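You operate a simulated robot arm through the tools that you are given. There is no shell and no other tool. Be economical: measure what you need, move in short steps, check, and stop when the job is done.

You run a simulated robot arm. Do the job below in one go: nothing can be reset, and whatever is moved stays where it is left.

TASK
Set the pink-tag head to the position and pressure on its card.
Fine: clamp it tight again.

The check looks at the end state, three seconds after you hand in, the way a careful person would. Anything else that was tipped, shoved, dropped, spilled or broken makes it a failure.

THE ROBOT
A 7-joint arm with a fingered hand on a trunk, on a base that drives. Base frame: it is fixed to the floor where the robot stands at the start and does not move with it; the origin is under the middle of the robot, x ahead of it, y to its left, z up; the surface under the hand at the start is at about z = 84. Units: cm, degrees, N and s.
With the tool pointing down near the work surface it reaches from about 36 to 84 cm from the robot's upright axis, wherever it stands. Its first joint turns from -115.0 to 115.0 degrees. Places, roughly: pink-tag frame [60, 10, 90]. Payload 5 kg.
Tool frame: the origin (TCP) lies between the finger pads and is the grasp point; the fingertips stand 3.2 cm ahead of it; z points along the fingers, y is the line along which they close. The gripper opens to 16 cm. The gripper's body begins 8.9 cm behind the TCP. The gripper is a hand of 4 fingers: y runs from the thumb to the fingers, the wrist lies at [0, 0, -26.7] in the tool frame, and closing takes about 1.5 s.
Orientation is that of the tool frame in the base frame, as a unit quaternion [x, y, z, w]. With the fingers straight down and closing along the base's y, the tool's x points along the base's -x, its y along +y and its z along -z.

THE INTERFACE
- The arm moves only by the tool apply_moves. Its arguments are lists of equal length, an entry for each row: "linear": the shift along the tool's x, y, z in mm, a list of three; "angular": the turn, a rotation vector about the tool's x, y, z in degrees, a list of three; "gripper": the finger opening in mm, from 0 to 160. In form: {"linear": [[x, y, z], ...], "angular": [[rx, ry, rz], ...], "gripper": [gripper, ...]}. A call has 1 to 20 rows; each row shifts and turns the commanded pose from where the row before left it, along the tool's axes as they then stand. A row lasts 0.2 s, in which the tool goes at most 5 cm and 8.6 degrees; a call with a longer step from one row to the next is refused whole, and so is a gripper value outside its range. Where a pose cannot be reached the arm comes as near as it can. A force on the tool above 40 N (or 10 N above the force at the start of the call, whichever is more), or a blocked arm, ends the call early, and 0.2 s more pass. Each finger travels about 10.8 cm/s and halts on what it meets, pressing with about 24 N; the grip force reading is that of the motor and also rises with nothing between the fingers. The clock runs only during rows and for 0.2 s after the last one: add rows that do not move to give the fingers time. It gives the time, the measured TCP pose, the force on the tool (base axes), the opening and the grip force at its end, in the units of the frame above (readings bear some noise), with the torque about the TCP (base axes, N m) and any sound that the robot's microphone picked up.
- Cameras (640 x 400 px; columns grow to the right, rows downward): "scene" is now at [1.92, 15.68, 170.71]; the picture's right is [-0.07, -1.00, 0.00], its down [-0.74, 0.06, -0.67] and it looks along [0.67, -0.05, -0.74] (base axes); focal length 291 px, centre (320, 200). "wrist" rides on the gripper at [8, -0.4, -11.4] in the tool frame; the picture's right is [0.05, 1.00, 0.00], its down [-0.82, 0.04, -0.58] and it looks along [-0.58, 0.03, 0.82] (tool axes); focal length 265 px, centre (320, 200).
- capture(camera): a new picture of that camera. It takes no simulated time.
- raise_lower(by): slides the trunk up (or, below 0, down) by that many cm; the arm and the scene camera ride with it, the base frame stays. It gives what a move gives, with no picture.
- base_move(legs): drives the robot by 1 to 6 legs, each [ahead, turn to the left] in cm and degrees, along the robot's own axes; the way and the turn of a leg run together, so that a leg with both is an arc; at most 150 cm and 180 degrees a leg. The arm and the cameras ride along, it lands a little off, and it stops where it bumps. It gives what a move gives.
- set_grasp(shape): the hand has 4 fingers and takes this shape, open, in about a second: jaw (thumb against the fingers, like two jaws); tri (thumb and two fingers); tip (a fingertip pinch); poke (one finger out to press); point (the index stretched); flat (the hand flat); cup (the hand cupped); fist (a fist). The gripper value then closes the fingers along that shape, each until it touches; the sizes above hold for jaw. It gives what a move gives, with no picture.
- aim_head(pan, tilt): turns the head with the scene camera to pan (to the left, within 155 degrees either way) and tilt (down, from -29 to 69), counted from straight ahead of the robot. It gives what a move gives.
- probe_pixels(camera, pixels): for up to 12 pixels [column, row] of the newest picture of that camera ("zoom" is the newest enlarged one), the place [x, y, z] in the base frame of the surface seen there, good to about 0.3 cm, but the place of the scene camera against the robot may be out by one fixed shift of up to 1.2 cm in any direction. It takes no simulated time.
- enlarge(camera, box): a new picture of the part [left, top, right, bottom] of that camera's present view, enlarged. It takes no simulated time.
- sign_off(): hands the job in; it is judged then, once.

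Keep the steps short. Do not move on a guess: measure, check each grasp and each placing, and mend mistakes. In all there are 80 turns and 48 pictures (those below and enlarged ones count). Leave the gripper open and the arm clear of the work at the hand-in unless told otherwise, and finish with a single line.

The tools are called after "Request:" as name(argument=value, ...) on one line, values as JSON. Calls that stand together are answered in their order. apply_moves: Moves the arm, as the interface text tells. Its arguments: {"type":"object","properties":{"linear":{"type":"array"},"angular":{"type":"array"},"gripper":{"type":"array"}},"required":["linear","angular","gripper"]} The other tools are called the same way: raise_lower (by) slides the trunk up or down; set_grasp (shape) gives the hand a shape; base_move (legs) drives the base; aim_head (pan, tilt) turns the head that bears the scene camera; capture (camera) takes a picture; probe_pixels (camera, pixels) gives the place of the surface under pixels of a picture; enlarge (camera, box) takes an enlarged picture of a part of a camera's view; sign_off () hands the job in.

At the start:

```text
time_s: 0.0
eef_pos: [45.62, 24.84, 138.47]
tcp_rot: [0.0, 1.0, 0.0, 0.0]
ft_force: [-0.4, -0.4, 0.6]
torque: [0.04, 0.0, 0.0]
width: 15.98
finger_force: 0.2
shape: jaw
trunk travel left (down, up): [-82.5, 16.5]
robot x, y, heading: [0.17, -0.09, 0.1]
head pan, tilt: [-4.3, 47.7]
```

scene: 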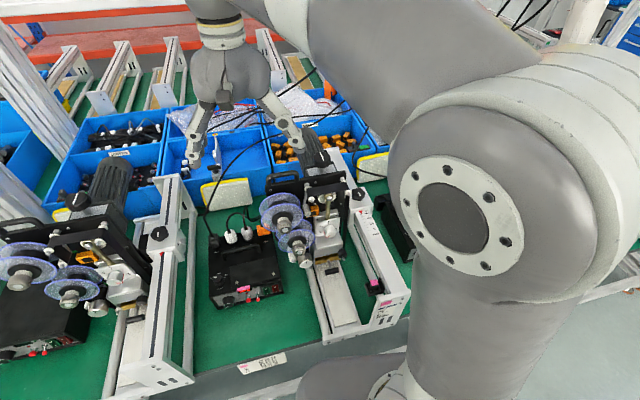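
wrist: 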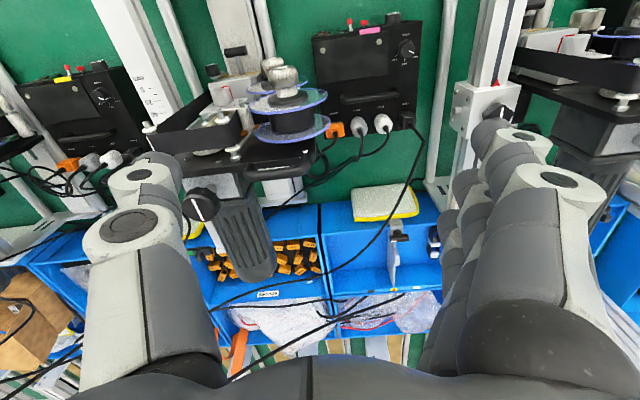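

I see several frames, with a pink tag near scene pixel (375,283). I'll enlarge that area to read its card and see the clamps.

Request:
enlarge(camera="scene", box=[250, 140, 420, 340])

Request:
enlarge(camera="scene", box=[180, 240, 420, 390])

```text
2.00 times, centred on (335, 240) of scene
```

zoom: 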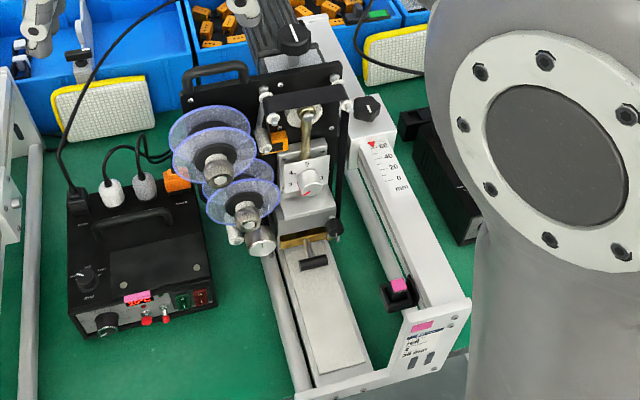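

```text
2.67 times, centred on (300, 315) of scene
```

zoom: 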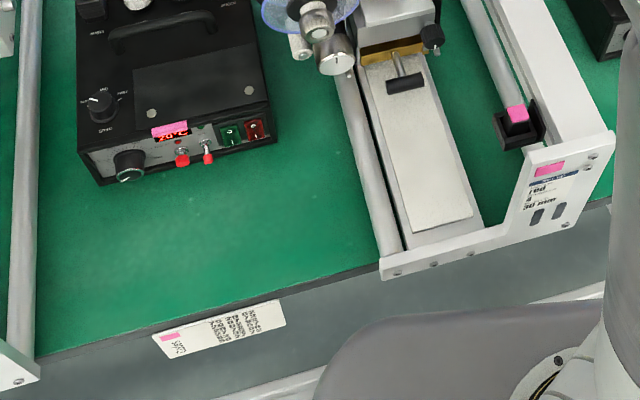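

The frame end plate has a label near scene (384,311), and there is a card on the bench edge near (263,363). I'll enlarge both tightly.

Request:
enlarge(camera="scene", box=[364, 290, 412, 330])

Request:
enlarge(camera="scene", box=[234, 346, 292, 382])

Request:
enlarge(camera="scene", box=[290, 180, 380, 280])

```text
10.00 times, centred on (388, 310) of scene
```

zoom: 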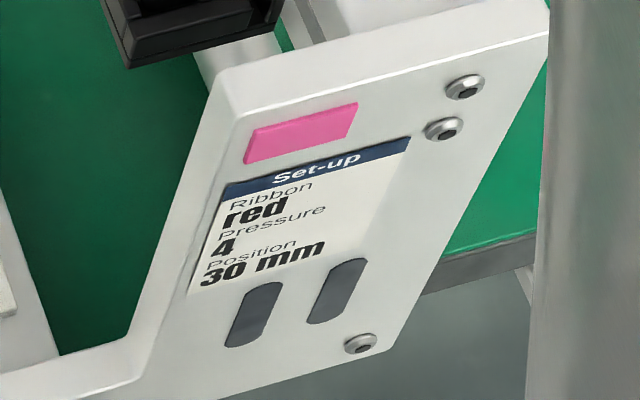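

```text
11.03 times, centred on (263, 364) of scene
```

zoom: 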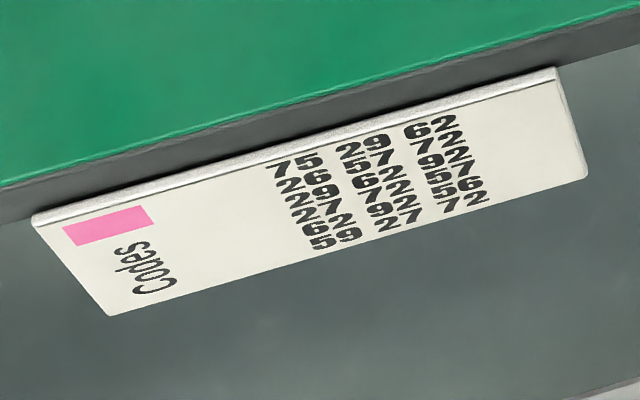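

```text
4.00 times, centred on (335, 230) of scene
```

zoom: 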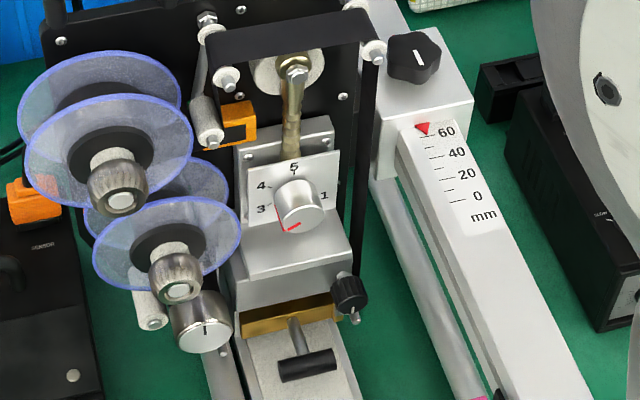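

The card reads position 30 mm, pressure 4 (the ribbon line isn't part of my job). The red triangle is at about 62–65 mm. The lobed black knob on the slider looks like the clamp, and the silver knob with the red line is the pressure dial. I'll take closer views of both.

Request:
enlarge(camera="scene", box=[392, 264, 408, 274])

Request:
enlarge(camera="scene", box=[310, 215, 342, 240])

Request:
probe_pixels(camera="scene", pixels=[[358, 191], [354, 202], [329, 229], [329, 234], [360, 212], [374, 229], [387, 296], [322, 249], [331, 272], [362, 215]])

```text
16.00 times, centred on (400, 269) of scene
```

zoom: 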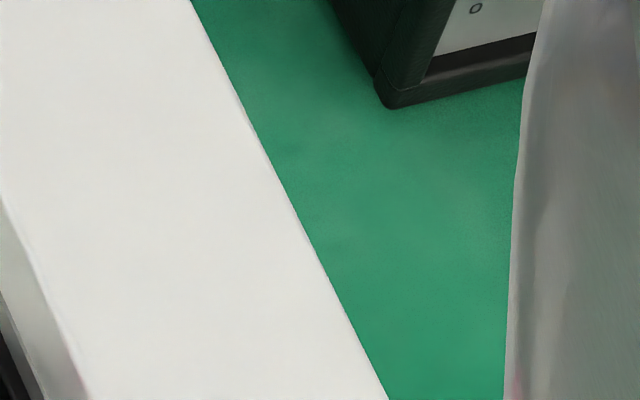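

```text
16.00 times, centred on (326, 228) of scene
```

zoom: 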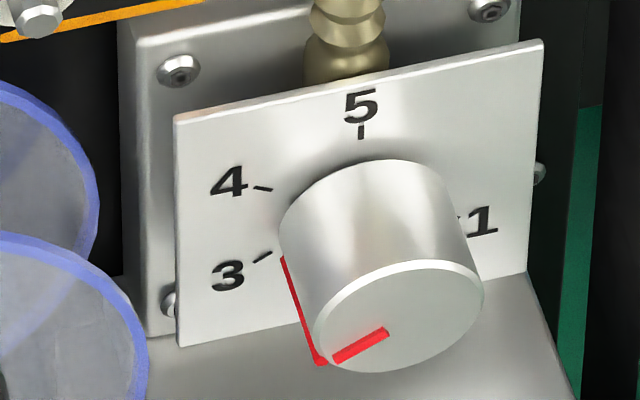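

```text
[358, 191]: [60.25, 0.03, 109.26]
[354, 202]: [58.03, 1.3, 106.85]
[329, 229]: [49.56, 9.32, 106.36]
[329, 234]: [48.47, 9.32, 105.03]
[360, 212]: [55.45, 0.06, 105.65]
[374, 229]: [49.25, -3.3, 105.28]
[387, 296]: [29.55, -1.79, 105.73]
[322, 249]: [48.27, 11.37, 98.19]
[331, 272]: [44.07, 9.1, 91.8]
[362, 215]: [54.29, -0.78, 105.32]
```

I read the pressure dial as now at 3 with a target of 4. The knob axis points towards the robot, so I need room to work horizontally. Before backing the base off, I'll look behind.

Request:
aim_head(pan=150, tilt=45)

Request:
capture(camera="scene")

Request:
aim_head(pan=-4.3, tilt=47.7)

```text
time_s: 2.4
eef_pos: [45.59, 24.95, 138.47]
tcp_rot: [0.0, 1.0, 0.001, 0.0]
ft_force: [-0.5, -0.2, -0.2]
torque: [-0.01, 0.03, 0.01]
width: 16.01
finger_force: 0.1
shape: jaw
trunk travel left (down, up): [-82.5, 16.5]
robot x, y, heading: [0.31, 0.15, 0.0]
head pan, tilt: [150.0, 45.0]
```

```text
38 pictures are left
```

scene: 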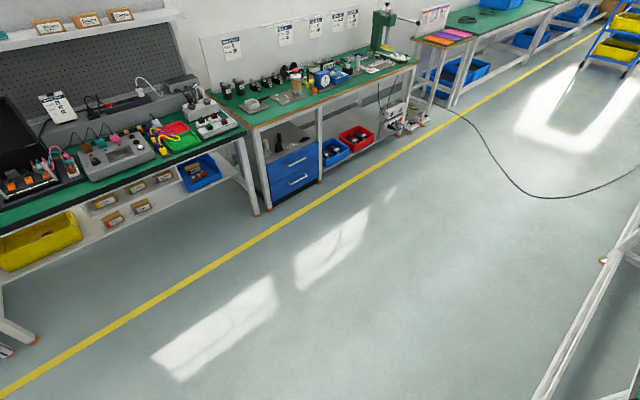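

```text
time_s: 4.8
eef_pos: [45.61, 24.9, 138.45]
tcp_rot: [0.0, 1.0, 0.0, 0.001]
ft_force: [-0.1, -0.1, -0.2]
torque: [-0.01, -0.01, 0.01]
width: 16.0
finger_force: 0.0
shape: jaw
trunk travel left (down, up): [-82.5, 16.5]
robot x, y, heading: [-0.6, -0.13, -0.2]
head pan, tilt: [-4.3, 47.7]
```

The floor behind is clear. I'll back off 25 cm.

Request:
base_move(legs=[[-25, 0]])

```text
time_s: 6.6
eef_pos: [20.88, 24.97, 138.51]
tcp_rot: [0.001, 1.0, 0.0, 0.001]
ft_force: [-1.5, -0.3, 0.2]
torque: [0.0, -0.05, 0.04]
width: 15.98
finger_force: 0.0
shape: jaw
trunk travel left (down, up): [-82.5, 16.5]
robot x, y, heading: [-24.7, -0.14, 0.0]
head pan, tilt: [-4.3, 47.7]
```

Now I'll pitch the tool 45° up and bring the wrist camera in front of the head. This is free space.

Request:
apply_moves(linear=[[-24, -32, 0], [-24, -32, 0], [-24, -32, 0], [-24, -32, 0], [-24, -32, 0], [0, 0, 0], [0, 0, 0], [0, 0, 0], [0, 0, 0], [0, 0, 0], [0, 0, 0], [31, 0, 31], [31, 0, 31], [31, 0, 31], [31, 0, 31], [31, 0, 31]], angular=[[0, 0, 0], [0, 0, 0], [0, 0, 0], [0, 0, 0], [0, 0, 0], [0, -7.5, 0], [0, -7.5, 0], [0, -7.5, 0], [0, -7.5, 0], [0, -7.5, 0], [0, -7.5, 0], [0, 0, 0], [0, 0, 0], [0, 0, 0], [0, 0, 0], [0, 0, 0]], gripper=[160, 160, 160, 160, 160, 160, 160, 160, 160, 160, 160, 160, 160, 160, 160, 160])

Request:
capture(camera="wrist")

Request:
capture(camera="scene")

```text
time_s: 10.0
eef_pos: [32.95, 8.86, 116.42]
tcp_rot: [0.002, 0.925, 0.001, 0.381]
ft_force: [0.5, 0.3, 0.7]
torque: [-0.01, 0.07, 0.04]
width: 15.99
finger_force: 0.1
shape: jaw
trunk travel left (down, up): [-82.5, 16.5]
robot x, y, heading: [-24.26, 0.0, -0.2]
head pan, tilt: [-4.3, 47.7]
```

```text
37 pictures are left
```

wrist: 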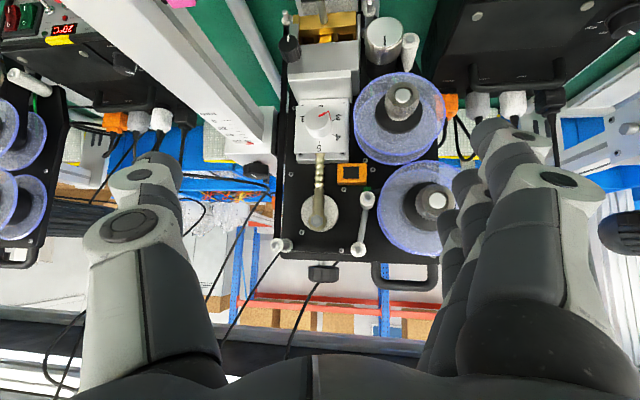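

```text
36 pictures are left
```

scene: 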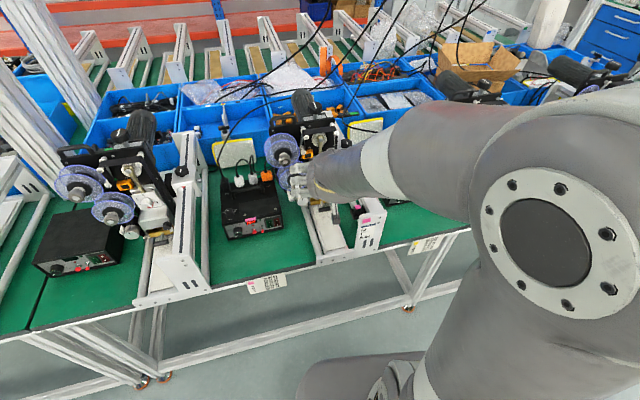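

The wrist picture is upside down but gives a frontal view of the dial at (320,122). I'll enlarge the dial, and the clamp and scale area at (250,150).

Request:
enlarge(camera="wrist", box=[288, 95, 360, 160])

Request:
probe_pixels(camera="wrist", pixels=[[312, 112], [323, 122], [304, 102], [345, 102], [304, 150], [345, 152], [257, 171], [240, 143], [324, 273], [385, 210], [400, 150], [384, 45]])

Request:
enlarge(camera="wrist", box=[200, 90, 296, 190])

```text
6.15 times, centred on (324, 128) of wrist
```

zoom: 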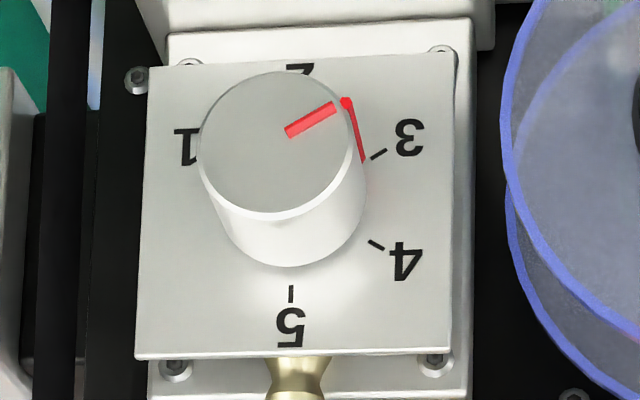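

```text
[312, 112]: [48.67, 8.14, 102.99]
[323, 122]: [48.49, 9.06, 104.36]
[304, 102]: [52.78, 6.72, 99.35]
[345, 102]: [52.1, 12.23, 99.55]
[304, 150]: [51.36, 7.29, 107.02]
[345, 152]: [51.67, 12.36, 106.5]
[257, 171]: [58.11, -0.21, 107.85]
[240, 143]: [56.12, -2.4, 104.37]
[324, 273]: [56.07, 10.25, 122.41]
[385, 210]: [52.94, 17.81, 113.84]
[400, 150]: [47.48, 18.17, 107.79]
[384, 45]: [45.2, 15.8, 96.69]
```

```text
4.00 times, centred on (248, 140) of wrist
```

zoom: 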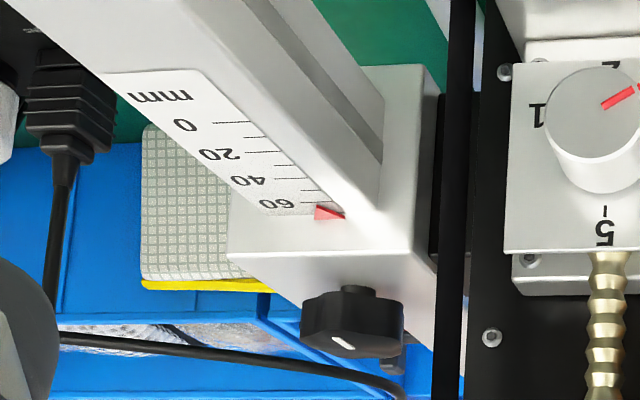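

The dial ticks are 60° apart: 5 at the top, then 4, 3, 2, 1 going counter-clockwise. The pointer is exactly on 3, so the dial needs +60° clockwise seen from the front. Space around it is tight, so I'll try the fingertip pinch shape and look at it.

Request:
set_grasp(shape="tip")

Request:
capture(camera="wrist")

```text
time_s: 10.9
eef_pos: [32.95, 9.0, 116.51]
tcp_rot: [0.005, 0.925, 0.001, 0.381]
ft_force: [-0.9, 0.6, 0.2]
torque: [0.0, 0.01, -0.02]
width: 16.01
finger_force: 0.0
shape: tip
trunk travel left (down, up): [-82.5, 16.5]
robot x, y, heading: [-24.44, -0.26, -0.1]
head pan, tilt: [-4.3, 47.7]
```

```text
33 pictures are left
```

wrist: 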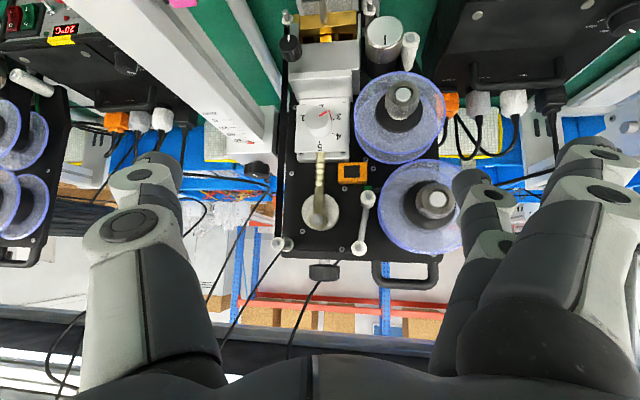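

I'll close the pinch to 30 mm in free air to see where the tips meet.

Request:
apply_moves(linear=[[0, 0, 0], [0, 0, 0], [0, 0, 0], [0, 0, 0], [0, 0, 0], [0, 0, 0], [0, 0, 0], [0, 0, 0]], angular=[[0, 0, 0], [0, 0, 0], [0, 0, 0], [0, 0, 0], [0, 0, 0], [0, 0, 0], [0, 0, 0], [0, 0, 0]], gripper=[30, 30, 30, 30, 30, 30, 30, 30])

Request:
capture(camera="wrist")

```text
time_s: 12.7
eef_pos: [32.81, 8.78, 116.54]
tcp_rot: [0.002, 0.924, 0.0, 0.383]
ft_force: [-0.3, -0.9, 0.2]
torque: [0.01, -0.02, -0.01]
width: 3.09
finger_force: 0.0
shape: tip
trunk travel left (down, up): [-82.5, 16.5]
robot x, y, heading: [-24.68, -0.11, -0.0]
head pan, tilt: [-4.3, 47.7]
```

```text
32 pictures are left
```

wrist: 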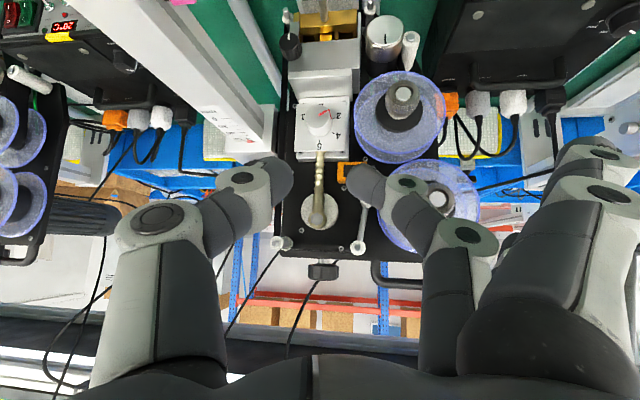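

I'll probe the finger positions to get the geometry of the pinch and the spare fingers.

Request:
probe_pixels(camera="wrist", pixels=[[288, 178], [352, 180], [405, 182], [465, 237], [592, 150], [600, 195], [240, 180], [155, 217], [425, 370], [480, 250], [440, 215], [560, 270]])

Request:
enlarge(camera="wrist", box=[240, 0, 480, 290])

```text
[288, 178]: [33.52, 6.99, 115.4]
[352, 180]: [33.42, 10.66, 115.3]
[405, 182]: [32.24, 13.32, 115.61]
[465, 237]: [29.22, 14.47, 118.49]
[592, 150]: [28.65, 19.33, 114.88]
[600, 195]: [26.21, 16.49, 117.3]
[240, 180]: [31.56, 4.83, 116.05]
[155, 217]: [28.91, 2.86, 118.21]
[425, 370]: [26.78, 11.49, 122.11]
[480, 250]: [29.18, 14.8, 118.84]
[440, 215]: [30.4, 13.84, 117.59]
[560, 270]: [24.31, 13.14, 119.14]
```

```text
1.38 times, centred on (360, 145) of wrist
```

zoom: 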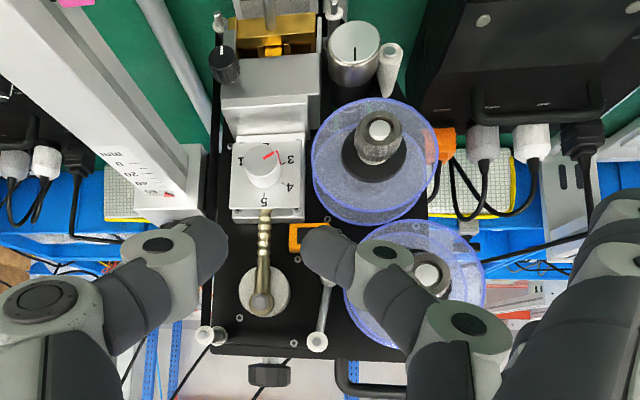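

Thumb and index pinch symmetrically about the TCP. The spare fingers sit about +10 cm in tool y and +4 cm in tool x. I plan to pinch with the index up (rolled +90°) and turn clockwise. First I'll probe the nearby obstacles.

Request:
probe_pixels(camera="wrist", pixels=[[317, 118], [318, 135], [319, 165], [318, 190], [322, 85], [322, 62], [289, 140], [362, 110], [360, 95], [405, 95], [400, 75], [320, 215]])

```text
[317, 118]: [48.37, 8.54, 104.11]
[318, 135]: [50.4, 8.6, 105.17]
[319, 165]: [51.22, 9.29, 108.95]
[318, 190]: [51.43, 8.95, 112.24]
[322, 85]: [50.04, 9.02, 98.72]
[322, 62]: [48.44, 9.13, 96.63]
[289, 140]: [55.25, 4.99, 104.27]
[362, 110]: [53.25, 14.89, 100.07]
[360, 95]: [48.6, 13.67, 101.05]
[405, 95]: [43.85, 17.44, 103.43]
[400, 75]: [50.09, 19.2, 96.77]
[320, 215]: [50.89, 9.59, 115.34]
```

The dial's face centre is near (48.4, 8.6, 103.9) with the knob about 3.4 cm deep. In place and clear of everything, I'll pitch to horizontal and roll +80° with the pinch open to 50 mm.

Request:
apply_moves(linear=[[0, 0, 0], [0, 0, 0], [0, 0, 0], [0, 0, 0], [0, 0, 0], [0, 0, 0], [0, 0, 0], [0, 0, 0], [0, 0, 0], [0, 0, 0], [0, 0, 0], [0, 0, 0], [0, 0, 0], [0, 0, 0], [0, 0, 0], [0, 0, 0], [0, 0, 0]], angular=[[0, -7.5, 0], [0, -7.5, 0], [0, -7.5, 0], [0, -7.5, 0], [0, -7.5, 0], [0, -7.5, 0], [0, 0, 8], [0, 0, 8], [0, 0, 8], [0, 0, 8], [0, 0, 8], [0, 0, 8], [0, 0, 8], [0, 0, 8], [0, 0, 8], [0, 0, 8], [0, 0, 0]], gripper=[50, 50, 50, 50, 50, 50, 50, 50, 50, 50, 50, 50, 50, 50, 50, 50, 50])

Request:
capture(camera="wrist")

```text
time_s: 16.3
eef_pos: [34.2, 8.73, 117.33]
tcp_rot: [0.534, 0.631, 0.355, 0.436]
ft_force: [0.3, 0.2, 0.3]
torque: [0.02, 0.01, -0.02]
width: 4.99
finger_force: 0.1
shape: tip
out of reach, approached as far as the arm can: row 1, 4, 5, 6
trunk travel left (down, up): [-82.5, 16.5]
robot x, y, heading: [-24.67, -0.27, 0.0]
head pan, tilt: [-4.3, 47.7]
```

```text
30 pictures are left
```

wrist: 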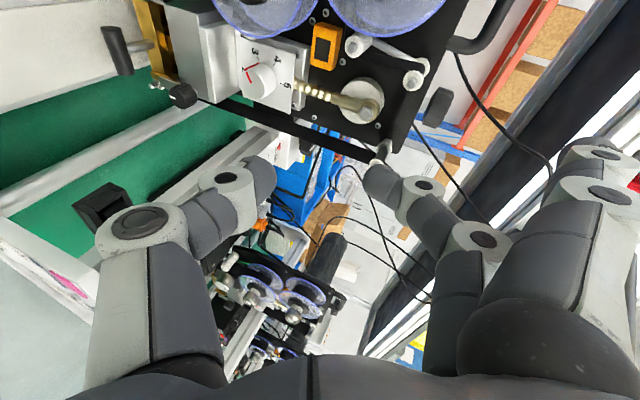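

The arm couldn't finish the pitch because the wrist is too close to the robot. I'll back the base 15 cm and lower the trunk 13 cm, so the hand ends at dial height in front of the bench.

Request:
base_move(legs=[[-15, 0]])

Request:
raise_lower(by=-13)

```text
time_s: 17.7
eef_pos: [18.85, 8.79, 117.47]
tcp_rot: [0.534, 0.631, 0.355, 0.437]
ft_force: [0.3, -0.3, 0.0]
torque: [0.02, -0.02, -0.01]
width: 4.96
finger_force: 0.0
shape: tip
trunk travel left (down, up): [-82.5, 16.5]
robot x, y, heading: [-39.73, 0.17, -0.1]
head pan, tilt: [-4.3, 47.7]
```

```text
time_s: 19.3
eef_pos: [18.97, 8.76, 104.37]
tcp_rot: [0.534, 0.631, 0.355, 0.437]
ft_force: [0.0, -0.7, -0.2]
torque: [0.0, 0.01, 0.0]
width: 4.98
finger_force: 0.1
shape: tip
trunk travel left (down, up): [-69.5, 29.5]
robot x, y, heading: [-39.74, 0.04, -0.2]
head pan, tilt: [-4.3, 47.7]
```

Now I'll go forward 10 cm and then pitch up the remaining 21.5°.

Request:
apply_moves(linear=[[-1.6, 12.1, 31], [-1.6, 12.1, 31], [-1.6, 12.1, 31], [0, 0, 0], [0, 0, 0], [0, 0, 0], [0, 0, 0]], angular=[[0, 0, 0], [0, 0, 0], [0, 0, 0], [-7.05, -1.27, 0.13], [-7.05, -1.27, 0.13], [-7.05, -1.27, 0.13], [0, 0, 0]], gripper=[50, 50, 50, 50, 50, 50, 50])

```text
time_s: 20.9
eef_pos: [28.98, 9.02, 104.21]
tcp_rot: [0.534, 0.632, 0.354, 0.437]
ft_force: [-1.1, 0.6, 0.5]
torque: [0.0, 0.05, 0.0]
width: 4.99
finger_force: 0.0
shape: tip
out of reach, approached as far as the arm can: row 4, 5, 6
trunk travel left (down, up): [-69.5, 29.5]
robot x, y, heading: [-39.67, 0.41, -0.1]
head pan, tilt: [-4.3, 47.7]
```

The pitch still isn't reachable, probably a wrist bend limit because the shoulder is high. I'll raise the hand relative to the trunk, lower the trunk by 25 cm more, and retry.

Request:
apply_moves(linear=[[-7.2, 38.1, -15.3], [-7.2, 38.1, -15.3], [-7.2, 38.1, -15.3], [-7.2, 38.1, -15.3], [-7.2, 38.1, -15.3], [-7.2, 38.1, -15.3]], angular=[[0, 0, 0], [0, 0, 0], [0, 0, 0], [0, 0, 0], [0, 0, 0], [0, 0, 0]], gripper=[50, 50, 50, 50, 50, 50])

Request:
raise_lower(by=-25)

Request:
apply_moves(linear=[[0, 0, 0], [0, 0, 0], [0, 0, 0], [0, 0, 0]], angular=[[-7.05, -1.27, 0.13], [-7.05, -1.27, 0.13], [-7.05, -1.27, 0.13], [0, 0, 0]], gripper=[50, 50, 50, 50])

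```text
time_s: 22.3
eef_pos: [29.1, 9.04, 129.64]
tcp_rot: [0.532, 0.632, 0.355, 0.438]
ft_force: [0.0, 0.0, -0.4]
torque: [0.02, -0.06, 0.05]
width: 4.94
finger_force: 0.0
shape: tip
trunk travel left (down, up): [-69.5, 29.5]
robot x, y, heading: [-40.05, 0.26, 0.0]
head pan, tilt: [-4.3, 47.7]
```

```text
time_s: 24.8
eef_pos: [29.13, 9.06, 104.57]
tcp_rot: [0.534, 0.631, 0.354, 0.438]
ft_force: [0.2, -0.8, -0.5]
torque: [0.01, 0.01, 0.02]
width: 4.98
finger_force: 0.0
shape: tip
trunk travel left (down, up): [-44.5, 54.5]
robot x, y, heading: [-39.43, 0.27, 0.1]
head pan, tilt: [-4.3, 47.7]
```

```text
time_s: 25.8
eef_pos: [29.08, 8.26, 104.27]
tcp_rot: [0.474, 0.553, 0.429, 0.534]
ft_force: [-0.7, -0.8, -0.8]
torque: [-0.02, 0.02, 0.0]
width: 4.99
finger_force: 0.1
shape: tip
out of reach, approached as far as the arm can: row 1, 2
trunk travel left (down, up): [-44.5, 54.5]
robot x, y, heading: [-40.0, 0.19, -0.3]
head pan, tilt: [-4.3, 47.7]
```

The tool is now almost horizontal, about 4° off. I'll trim that and advance to a pre-grasp about 3 cm short of the dial.

Request:
apply_moves(linear=[[0, 0, 0], [1.2, -1, 35], [1.2, -1, 35], [1.2, -1, 35], [1.2, -1, 32], [0, 0, 0]], angular=[[-3.77, 1.12, 0], [0, 0, 0], [0, 0, 0], [0, 0, 0], [0, 0, 0], [0, 0, 0]], gripper=[50, 50, 50, 50, 50, 50])

Request:
capture(camera="wrist")

```text
time_s: 27.2
eef_pos: [38.24, 9.71, 104.61]
tcp_rot: [0.441, 0.559, 0.428, 0.557]
ft_force: [1.4, -0.2, 0.0]
torque: [0.01, 0.0, -0.04]
width: 5.01
finger_force: 0.1
shape: tip
out of reach, approached as far as the arm can: row 1, 2, 3
trunk travel left (down, up): [-44.5, 54.5]
robot x, y, heading: [-39.97, 0.24, -0.2]
head pan, tilt: [-4.3, 47.7]
```

```text
29 pictures are left
```

wrist: 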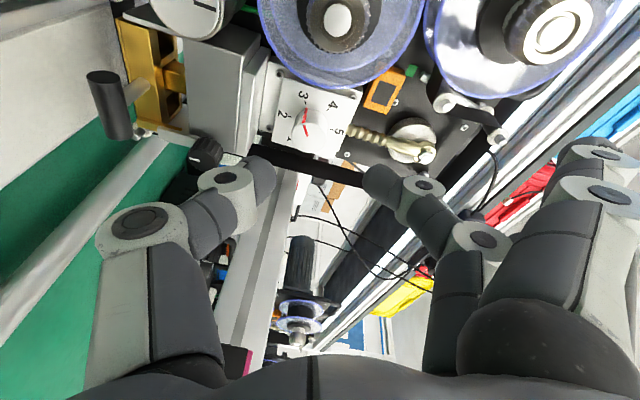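

The tool is horizontal at (38.2, 9.7, 104.6). I'll enlarge and probe the dial from here to refine its centre.

Request:
enlarge(camera="wrist", box=[255, 60, 375, 160])

Request:
probe_pixels(camera="wrist", pixels=[[302, 120], [310, 132], [296, 118], [318, 122], [308, 108], [265, 180], [374, 180], [332, 90], [286, 90]])

```text
4.00 times, centred on (315, 110) of wrist
```

zoom: 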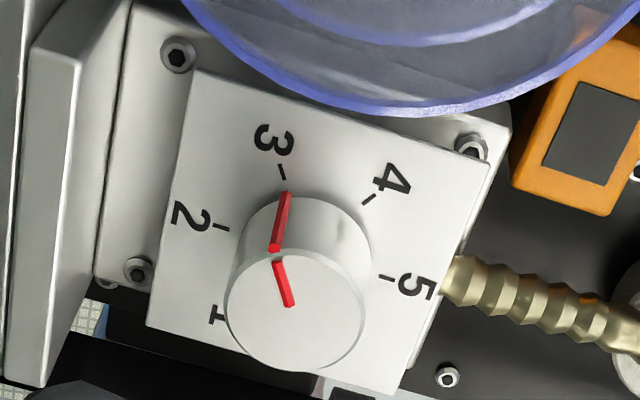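

```text
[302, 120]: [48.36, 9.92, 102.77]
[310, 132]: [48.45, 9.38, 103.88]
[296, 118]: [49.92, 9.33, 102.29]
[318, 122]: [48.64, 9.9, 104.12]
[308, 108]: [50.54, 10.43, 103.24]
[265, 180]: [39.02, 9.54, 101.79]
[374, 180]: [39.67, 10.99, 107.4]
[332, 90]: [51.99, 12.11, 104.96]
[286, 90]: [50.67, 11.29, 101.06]
```

The dial centre refines to y≈8.7, z≈103.85. I'll correct laterally and advance 5 cm, which still leaves the tips short of the knob.

Request:
apply_moves(linear=[[-2.6, -3.3, 17], [-2.6, -3.3, 17], [-2.6, -3.3, 16], [0, 0, 0]], angular=[[0, 0, 0], [0, 0, 0], [0, 0, 0], [0, 0, 0]], gripper=[50, 50, 50, 50])

```text
time_s: 28.2
eef_pos: [42.94, 8.57, 103.73]
tcp_rot: [0.441, 0.558, 0.429, 0.557]
ft_force: [1.1, -0.2, -0.7]
torque: [-0.03, -0.01, 0.03]
width: 5.0
finger_force: 0.0
shape: tip
trunk travel left (down, up): [-44.5, 54.5]
robot x, y, heading: [-39.94, 0.05, -0.1]
head pan, tilt: [-4.3, 47.7]
```

On line. I'll advance another 4.6 cm slowly around the knob and look.

Request:
apply_moves(linear=[[1, 1, 10], [0, 0, 10], [0, 0, 10], [0, 0, 8], [0, 0, 8], [0, 0, 0]], angular=[[0, 0, 0], [0, 0, 0], [0, 0, 0], [0, 0, 0], [0, 0, 0], [0, 0, 0]], gripper=[50, 50, 50, 50, 50, 50])

Request:
capture(camera="wrist")

```text
time_s: 29.6
eef_pos: [47.63, 8.8, 103.99]
tcp_rot: [0.441, 0.558, 0.429, 0.557]
ft_force: [-0.2, 0.9, 0.2]
torque: [-0.01, 0.0, -0.03]
width: 4.99
finger_force: 0.1
shape: tip
trunk travel left (down, up): [-44.5, 54.5]
robot x, y, heading: [-39.74, 0.1, -0.2]
head pan, tilt: [-4.3, 47.7]
```

```text
27 pictures are left
```

wrist: 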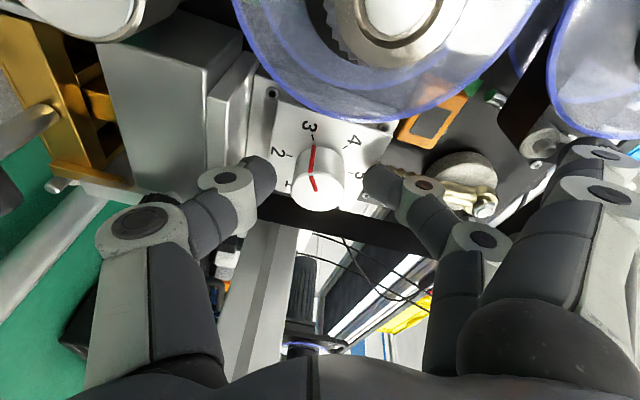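

The pinch straddles the knob with no contact, so I'll close on it.

Request:
apply_moves(linear=[[0, 0, 0], [0, 0, 0], [0, 0, 0], [0, 0, 0], [0, 0, 0]], angular=[[0, 0, 0], [0, 0, 0], [0, 0, 0], [0, 0, 0], [0, 0, 0]], gripper=[30, 24, 20, 20, 20])

Request:
capture(camera="wrist")

```text
time_s: 30.8
eef_pos: [47.6, 8.75, 103.91]
tcp_rot: [0.441, 0.559, 0.429, 0.556]
ft_force: [1.9, 0.4, 0.2]
torque: [0.05, -0.13, 0.04]
width: 2.55
finger_force: 24.0
shape: tip
trunk travel left (down, up): [-44.5, 54.5]
robot x, y, heading: [-39.94, 0.18, -0.1]
head pan, tilt: [-4.3, 47.7]
```

```text
26 pictures are left
```

wrist: 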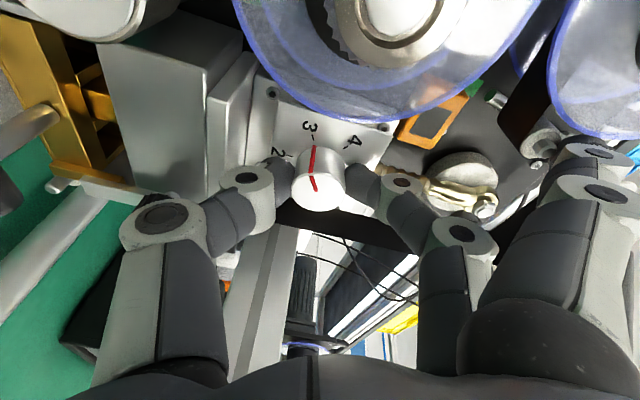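

Firm grip at 2.55 cm and 24 N. I'll turn clockwise by 30° first.

Request:
apply_moves(linear=[[0, 0, 0], [0, 0, 0], [0, 0, 0], [0, 0, 0], [0, 0, 0], [0, 0, 0], [0, 0, 0]], angular=[[0, 0, 5], [0, 0, 5], [0, 0, 5], [0, 0, 5], [0, 0, 5], [0, 0, 5], [0, 0, 0]], gripper=[20, 20, 20, 20, 20, 20, 20])

```text
time_s: 32.4
eef_pos: [47.66, 8.8, 103.82]
tcp_rot: [0.572, 0.426, 0.557, 0.426]
ft_force: [4.8, -0.5, -3.3]
torque: [-0.03, 0.27, 0.11]
width: 2.48
finger_force: 23.8
shape: tip
trunk travel left (down, up): [-44.5, 54.5]
robot x, y, heading: [-39.64, 0.24, 0.1]
head pan, tilt: [-4.3, 47.7]
```

That went through 30° smoothly. Now another 30°.

Request:
apply_moves(linear=[[0, 0, 0], [0, 0, 0], [0, 0, 0], [0, 0, 0], [0, 0, 0], [0, 0, 0], [0, 0, 0]], angular=[[0, 0, 5], [0, 0, 5], [0, 0, 5], [0, 0, 5], [0, 0, 5], [0, 0, 5], [0, 0, 0]], gripper=[20, 20, 20, 20, 20, 20, 20])

Request:
enlarge(camera="wrist", box=[240, 100, 400, 240])

```text
time_s: 34.0
eef_pos: [47.61, 8.89, 103.81]
tcp_rot: [0.662, 0.264, 0.648, 0.268]
ft_force: [-2.8, 2.0, -11.1]
torque: [-0.05, 0.6, 0.36]
width: 2.46
finger_force: 23.9
shape: tip
trunk travel left (down, up): [-44.5, 54.5]
robot x, y, heading: [-39.6, 0.33, -0.4]
head pan, tilt: [-4.3, 47.7]
```

```text
2.86 times, centred on (320, 170) of wrist
```

zoom: 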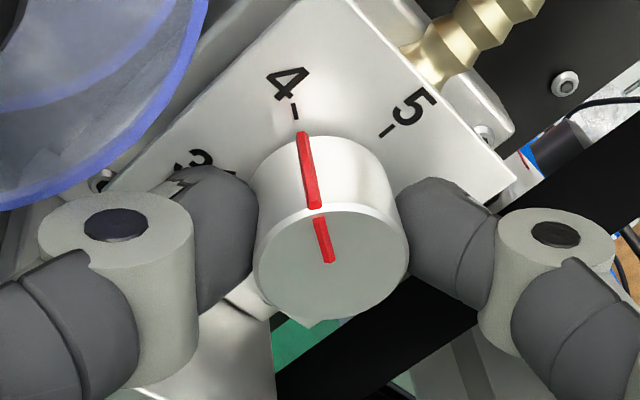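

The pointer is on tick 4. I'll open the pinch and check once released.

Request:
apply_moves(linear=[[0, 0, 0], [0, 0, 0], [0, 0, 0], [0, 0, 0], [0, 0, -20], [0, 0, -20], [0, 0, -20], [0, 0, 0]], angular=[[0, 0, 0], [0, 0, 0], [0, 0, 0], [0, 0, 0], [0, 0, 0], [0, 0, 0], [0, 0, 0], [0, 0, 0]], gripper=[30, 40, 50, 50, 50, 50, 50, 50])

Request:
enlarge(camera="wrist", box=[255, 75, 385, 175])

```text
time_s: 35.8
eef_pos: [41.45, 8.97, 104.04]
tcp_rot: [0.661, 0.263, 0.65, 0.267]
ft_force: [-0.6, 0.0, 0.0]
torque: [-0.02, 0.0, 0.02]
width: 4.92
finger_force: 0.2
shape: tip
trunk travel left (down, up): [-44.5, 54.5]
robot x, y, heading: [-39.66, -0.04, -0.1]
head pan, tilt: [-4.3, 47.7]
```

```text
4.00 times, centred on (320, 125) of wrist
```

zoom: 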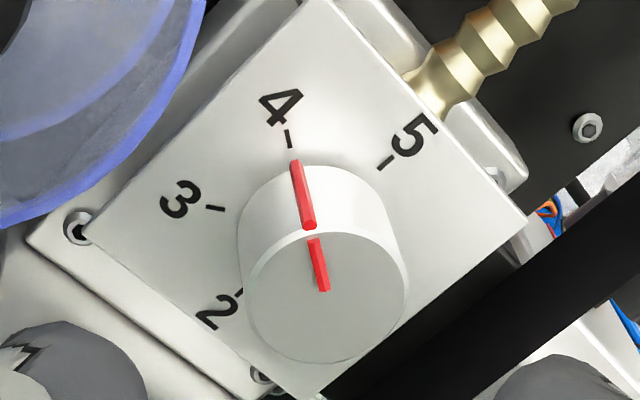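

The pressure now reads 4. Next is the clamp, which needs a tool-down approach. I'll retreat 12 cm, then raise the trunk.

Request:
apply_moves(linear=[[0, 0, -40], [0, 0, -40], [0, 0, -40], [0, 0, 0]], angular=[[0, 0, 0], [0, 0, 0], [0, 0, 0], [0, 0, 0]], gripper=[50, 50, 50, 50])

Request:
raise_lower(by=38)

Request:
apply_moves(linear=[[0, 0, 0], [0, 0, 0], [0, 0, 0], [0, 0, 0], [0, 0, 0], [0, 0, 0], [0, 0, 0], [0, 0, 0], [0, 0, 0], [0, 0, 0], [0, 0, 0], [0, 0, 0]], angular=[[5.7, -5.9, 0], [5.7, -5.9, 0], [5.7, -5.9, 0], [5.7, -5.9, 0], [5.7, -5.9, 0], [5.7, -5.9, 0], [5.7, -5.9, 0], [5.7, -5.9, 0], [5.7, -5.9, 0], [5.7, -5.9, 0], [5.7, -5.9, 0], [0, 0, 0]], gripper=[50, 50, 50, 50, 50, 50, 50, 50, 50, 50, 50, 50])

```text
time_s: 36.8
eef_pos: [29.53, 9.04, 104.01]
tcp_rot: [0.661, 0.263, 0.649, 0.269]
ft_force: [0.4, 0.6, -0.3]
torque: [0.01, -0.01, 0.04]
width: 4.98
finger_force: 0.1
shape: tip
trunk travel left (down, up): [-44.5, 54.5]
robot x, y, heading: [-40.01, -0.05, -0.2]
head pan, tilt: [-4.3, 47.7]
```

```text
time_s: 40.5
eef_pos: [29.48, 9.02, 142.09]
tcp_rot: [0.661, 0.264, 0.649, 0.268]
ft_force: [0.2, 0.4, 0.6]
torque: [-0.03, -0.02, -0.03]
width: 4.93
finger_force: 0.1
shape: tip
trunk travel left (down, up): [-82.5, 16.5]
robot x, y, heading: [-39.82, 0.19, -0.1]
head pan, tilt: [-4.3, 47.7]
```

```text
time_s: 43.1
eef_pos: [29.25, 8.44, 141.54]
tcp_rot: [0.931, 0.364, 0.015, 0.006]
ft_force: [-0.5, 0.7, -0.9]
torque: [-0.04, 0.06, -0.01]
width: 4.97
finger_force: 0.0
shape: tip
out of reach, approached as far as the arm can: row 11
trunk travel left (down, up): [-82.5, 16.5]
robot x, y, heading: [-39.57, -0.16, 0.0]
head pan, tilt: [-4.3, 47.7]
```

The tool is down. I'll unroll towards the orientation where fingers close along base x and the camera sits on the −y side, about −227° about tool z. I'm doing it in two calls and switching to the jaw shape.

Request:
apply_moves(linear=[[0, 0, 0], [0, 0, 0], [0, 0, 0], [0, 0, 0], [0, 0, 0], [0, 0, 0], [0, 0, 0], [0, 0, 0], [0, 0, 0], [0, 0, 0], [0, 0, 0], [0, 0, 0], [0, 0, 0], [0, 0, 0], [0, 0, 0], [0, 0, 0], [0, 0, 0], [0, 0, 0], [0, 0, 0], [0, 0, 0]], angular=[[0, 0, -8.5], [0, 0, -8.5], [0, 0, -8.5], [0, 0, -8.5], [0, 0, -8.5], [0, 0, -8.5], [0, 0, -8.5], [0, 0, -8.5], [0, 0, -8.5], [0, 0, -8.5], [0, 0, -8.5], [0, 0, -8.5], [0, 0, -8.5], [0, 0, -8.5], [0, 0, -8.5], [0, 0, -8.5], [0, 0, -8.5], [0, 0, -8.5], [0, 0, -8.5], [0, 0, -8.5]], gripper=[60, 60, 60, 60, 60, 60, 60, 60, 60, 60, 60, 60, 60, 60, 60, 60, 60, 60, 60, 60])

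Request:
apply_moves(linear=[[0, 0, 0], [0, 0, 0], [0, 0, 0], [0, 0, 0], [0, 0, 0], [0, 0, 0], [0, 0, 0]], angular=[[0, 0, -8.1], [0, 0, -8.1], [0, 0, -8.1], [0, 0, -8.1], [0, 0, -8.1], [0, 0, -8.1], [0, 0, -8.1]], gripper=[60, 60, 60, 60, 60, 60, 60])

Request:
set_grasp(shape="jaw")

```text
time_s: 47.5
eef_pos: [29.62, 5.76, 140.92]
tcp_rot: [-0.249, 0.968, -0.038, 0.008]
ft_force: [0.6, 2.1, 0.0]
torque: [-0.2, -0.02, -0.02]
width: 6.01
finger_force: 0.1
shape: tip
trunk travel left (down, up): [-82.5, 16.5]
robot x, y, heading: [-39.67, -0.22, -0.3]
head pan, tilt: [-4.3, 47.7]
stopped in row 20: the arm was blocked; the commanded pose is now the measured one
```

```text
time_s: 49.1
eef_pos: [26.27, 2.4, 141.48]
tcp_rot: [-0.379, 0.925, -0.037, 0.004]
ft_force: [0.5, -0.6, -0.1]
torque: [-0.03, -0.01, 0.02]
width: 6.0
finger_force: 0.0
shape: tip
out of reach, approached as far as the arm can: row 2, 3, 4, 5, 6, 7
trunk travel left (down, up): [-82.5, 16.5]
robot x, y, heading: [-39.65, 0.24, -0.2]
head pan, tilt: [-4.3, 47.7]
```

```text
time_s: 50.0
eef_pos: [26.2, 2.34, 141.39]
tcp_rot: [-0.379, 0.924, -0.037, 0.004]
ft_force: [-0.2, 0.5, -0.7]
torque: [0.02, 0.01, 0.0]
width: 16.0
finger_force: 0.0
shape: jaw
trunk travel left (down, up): [-82.5, 16.5]
robot x, y, heading: [-40.21, -0.18, -0.2]
head pan, tilt: [-4.3, 47.7]
```

The roll stopped at about −45°, which is a joint limit. I'll drive forward to hover high over the head at z≈141, well above its 123 cm top, and study the clamp surroundings from above.

Request:
base_move(legs=[[25, 0]])

Request:
capture(camera="wrist")

Request:
capture(camera="scene")

```text
time_s: 51.8
eef_pos: [51.31, 2.17, 141.32]
tcp_rot: [-0.378, 0.925, -0.038, 0.003]
ft_force: [0.5, 0.7, 0.3]
torque: [0.02, 0.05, 0.0]
width: 15.99
finger_force: 0.1
shape: jaw
trunk travel left (down, up): [-82.5, 16.5]
robot x, y, heading: [-14.97, -0.08, 0.0]
head pan, tilt: [-4.3, 47.7]
```

```text
23 pictures are left
```

wrist: 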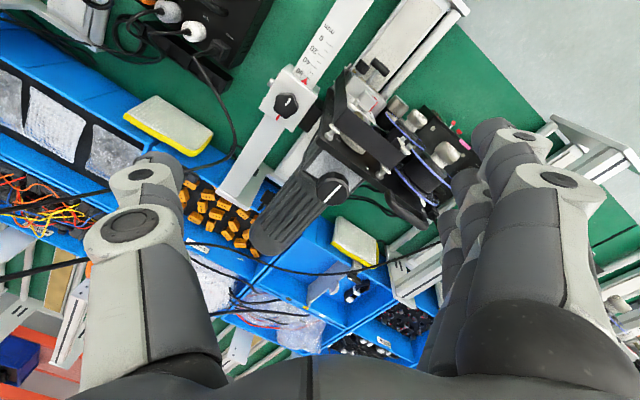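

```text
22 pictures are left
```

scene: 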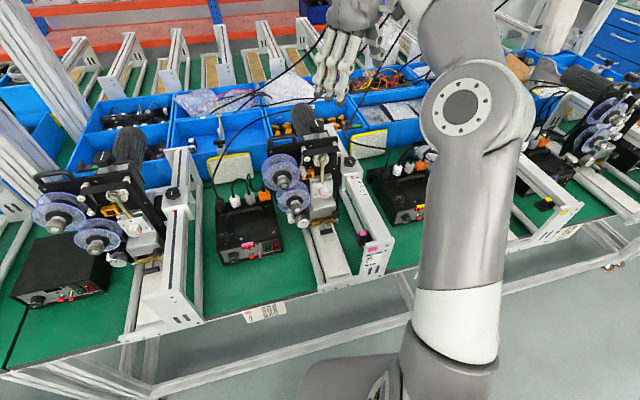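

From above, the clamp star knob is at (286,105) on the carriage, with the head's parts to its right. I'll probe the heights around it.

Request:
enlarge(camera="wrist", box=[245, 50, 405, 200])

Request:
probe_pixels(camera="wrist", pixels=[[286, 105], [268, 105], [310, 75], [290, 125], [318, 132], [345, 105], [352, 75], [330, 188], [322, 160], [285, 220], [378, 145], [305, 105]])

```text
2.67 times, centred on (325, 125) of wrist
```

zoom: 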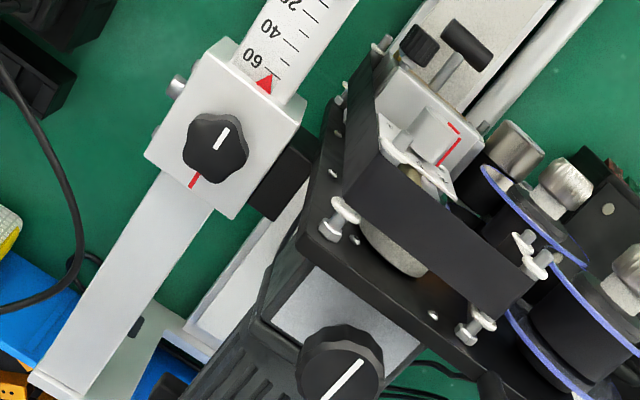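

```text
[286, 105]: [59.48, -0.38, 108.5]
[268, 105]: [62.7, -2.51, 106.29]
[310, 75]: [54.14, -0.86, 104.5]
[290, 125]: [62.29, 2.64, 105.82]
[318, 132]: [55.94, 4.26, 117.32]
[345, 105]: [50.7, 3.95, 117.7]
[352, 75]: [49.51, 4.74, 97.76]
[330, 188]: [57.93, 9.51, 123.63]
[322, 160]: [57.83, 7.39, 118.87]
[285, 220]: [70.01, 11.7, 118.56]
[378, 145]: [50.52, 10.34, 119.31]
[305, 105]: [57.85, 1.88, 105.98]
```

Bracket and plate edges lie at y≥4 up to z≈118, right next to the knob at (59.5, −0.4, 108). A straight-down pinch would foul them, so I'll pinch with the hand leaning to the −y side. I'll set the tip pinch and roll to +110°, where the index points roughly +x, up here in free space.

Request:
set_grasp(shape="tip")

Request:
apply_moves(linear=[[0, 0, 0], [0, 0, 0], [0, 0, 0], [0, 0, 0], [0, 0, 0], [0, 0, 0], [0, 0, 0], [0, 0, 0], [0, 0, 0], [0, 0, 0], [0, 0, 0], [0, 0, 0], [0, 0, 0], [0, 0, 0], [0, 0, 0], [0, 0, 0], [0, 0, 0], [0, 0, 0], [0, 0, 0], [0, 0, 0]], angular=[[0, 0, 8.15], [0, 0, 8.15], [0, 0, 8.15], [0, 0, 8.15], [0, 0, 8.15], [0, 0, 8.15], [0, 0, 8.15], [0, 0, 8.15], [0, 0, 8.15], [0, 0, 8.15], [0, 0, 8.15], [0, 0, 8.15], [0, 0, 8.15], [0, 0, 8.15], [0, 0, 8.15], [0, 0, 8.15], [0, 0, 8.15], [0, 0, 8.15], [0, 0, 8.15], [0, 0, 0]], gripper=[70, 70, 70, 70, 70, 70, 70, 70, 70, 70, 70, 70, 70, 70, 70, 70, 70, 70, 70, 70])

```text
time_s: 52.7
eef_pos: [51.24, 2.04, 141.42]
tcp_rot: [-0.379, 0.925, -0.038, 0.004]
ft_force: [0.5, 0.5, -0.5]
torque: [0.01, 0.0, 0.0]
width: 16.02
finger_force: 0.1
shape: tip
trunk travel left (down, up): [-82.5, 16.5]
robot x, y, heading: [-14.76, 0.09, -0.2]
head pan, tilt: [-4.3, 47.7]
```

```text
time_s: 56.9
eef_pos: [51.24, 2.18, 141.38]
tcp_rot: [0.82, 0.571, -0.004, 0.037]
ft_force: [0.5, -0.5, -0.3]
torque: [-0.03, 0.01, 0.01]
width: 7.07
finger_force: 0.1
shape: tip
trunk travel left (down, up): [-82.5, 16.5]
robot x, y, heading: [-14.71, 0.16, -0.6]
head pan, tilt: [-4.3, 47.7]
```

Roll is right (index at −20° from +x). Now I'll lean the hand about 54° around the closing axis, still in free space.

Request:
apply_moves(linear=[[0, 0, 0], [0, 0, 0], [0, 0, 0], [0, 0, 0], [0, 0, 0], [0, 0, 0], [0, 0, 0], [0, 0, 0]], angular=[[0, 7.8, 0], [0, 7.8, 0], [0, 7.8, 0], [0, 7.8, 0], [0, 7.8, 0], [0, 7.8, 0], [0, 7.8, 0], [0, 0, 0]], gripper=[70, 70, 70, 70, 70, 70, 70, 70])

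Request:
capture(camera="scene")

```text
time_s: 58.7
eef_pos: [51.02, 2.22, 141.48]
tcp_rot: [0.731, 0.524, 0.373, -0.228]
ft_force: [-1.0, 0.2, -0.3]
torque: [0.01, 0.0, -0.03]
width: 7.07
finger_force: 0.1
shape: tip
trunk travel left (down, up): [-82.5, 16.5]
robot x, y, heading: [-14.51, 0.01, -0.3]
head pan, tilt: [-4.3, 47.7]
```

```text
20 pictures are left
```

scene: 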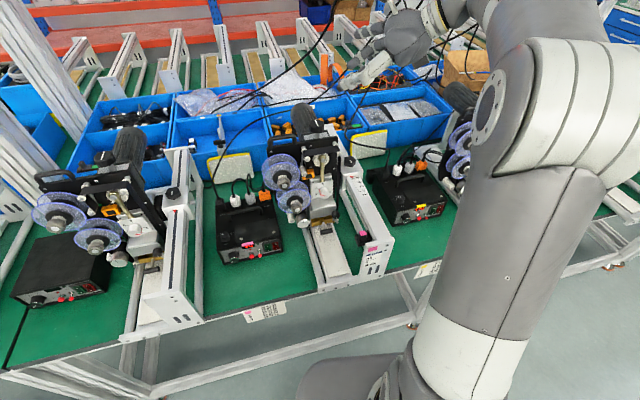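

The lean worked: the tool now points (0.31, 0.72, −0.62). I'll descend to a standoff 12 cm back along the approach line from the clamp knob.

Request:
apply_moves(linear=[[-37.5, 9.85, 11.55], [-37.5, 9.85, 11.55], [-37.5, 9.85, 11.55], [-37.5, 9.85, 11.55], [-37.5, 9.85, 11.55], [-37.5, 9.85, 11.55], [-37.5, 9.85, 11.55], [0, 0, 0]], angular=[[0, 0, 0], [0, 0, 0], [0, 0, 0], [0, 0, 0], [0, 0, 0], [0, 0, 0], [0, 0, 0], [0, 0, 0]], gripper=[70, 70, 70, 70, 70, 70, 70, 70])

Request:
capture(camera="wrist")

```text
time_s: 60.5
eef_pos: [55.49, -9.99, 116.23]
tcp_rot: [0.73, 0.525, 0.372, -0.229]
ft_force: [0.1, 0.3, 0.3]
torque: [-0.02, -0.01, -0.01]
width: 7.1
finger_force: 0.1
shape: tip
trunk travel left (down, up): [-82.5, 16.5]
robot x, y, heading: [-14.88, 0.01, 0.1]
head pan, tilt: [-4.3, 47.7]
```

```text
19 pictures are left
```

wrist: 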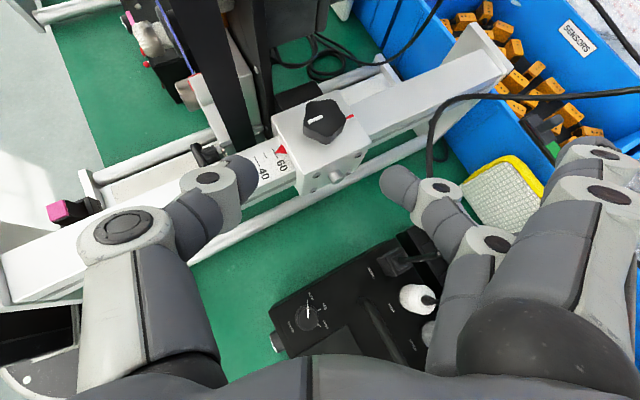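

Clear view: the knob is at (322,120) with the finger gap below it. I'll enlarge and refine the knob centre.

Request:
enlarge(camera="wrist", box=[240, 75, 400, 200])

Request:
probe_pixels(camera="wrist", pixels=[[323, 115], [308, 108], [340, 118], [322, 103], [325, 138], [350, 150], [290, 125], [295, 108], [245, 80], [265, 60]])

```text
3.20 times, centred on (320, 138) of wrist
```

zoom: 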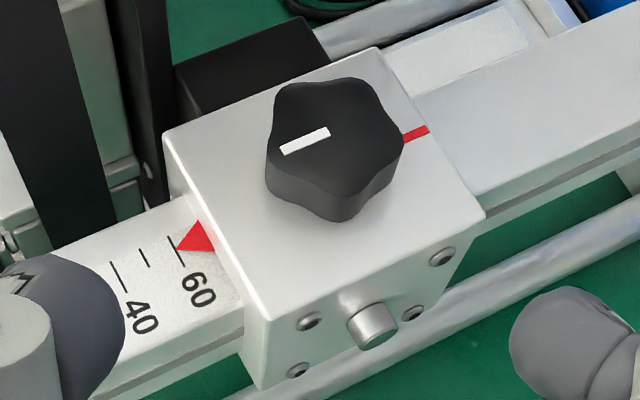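

```text
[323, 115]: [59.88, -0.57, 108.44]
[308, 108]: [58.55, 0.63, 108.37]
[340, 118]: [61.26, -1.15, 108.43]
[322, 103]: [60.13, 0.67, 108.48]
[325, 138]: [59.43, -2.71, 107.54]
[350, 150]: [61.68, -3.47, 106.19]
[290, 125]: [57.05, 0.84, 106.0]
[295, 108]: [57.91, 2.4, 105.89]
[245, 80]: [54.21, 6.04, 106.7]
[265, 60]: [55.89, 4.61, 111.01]
```

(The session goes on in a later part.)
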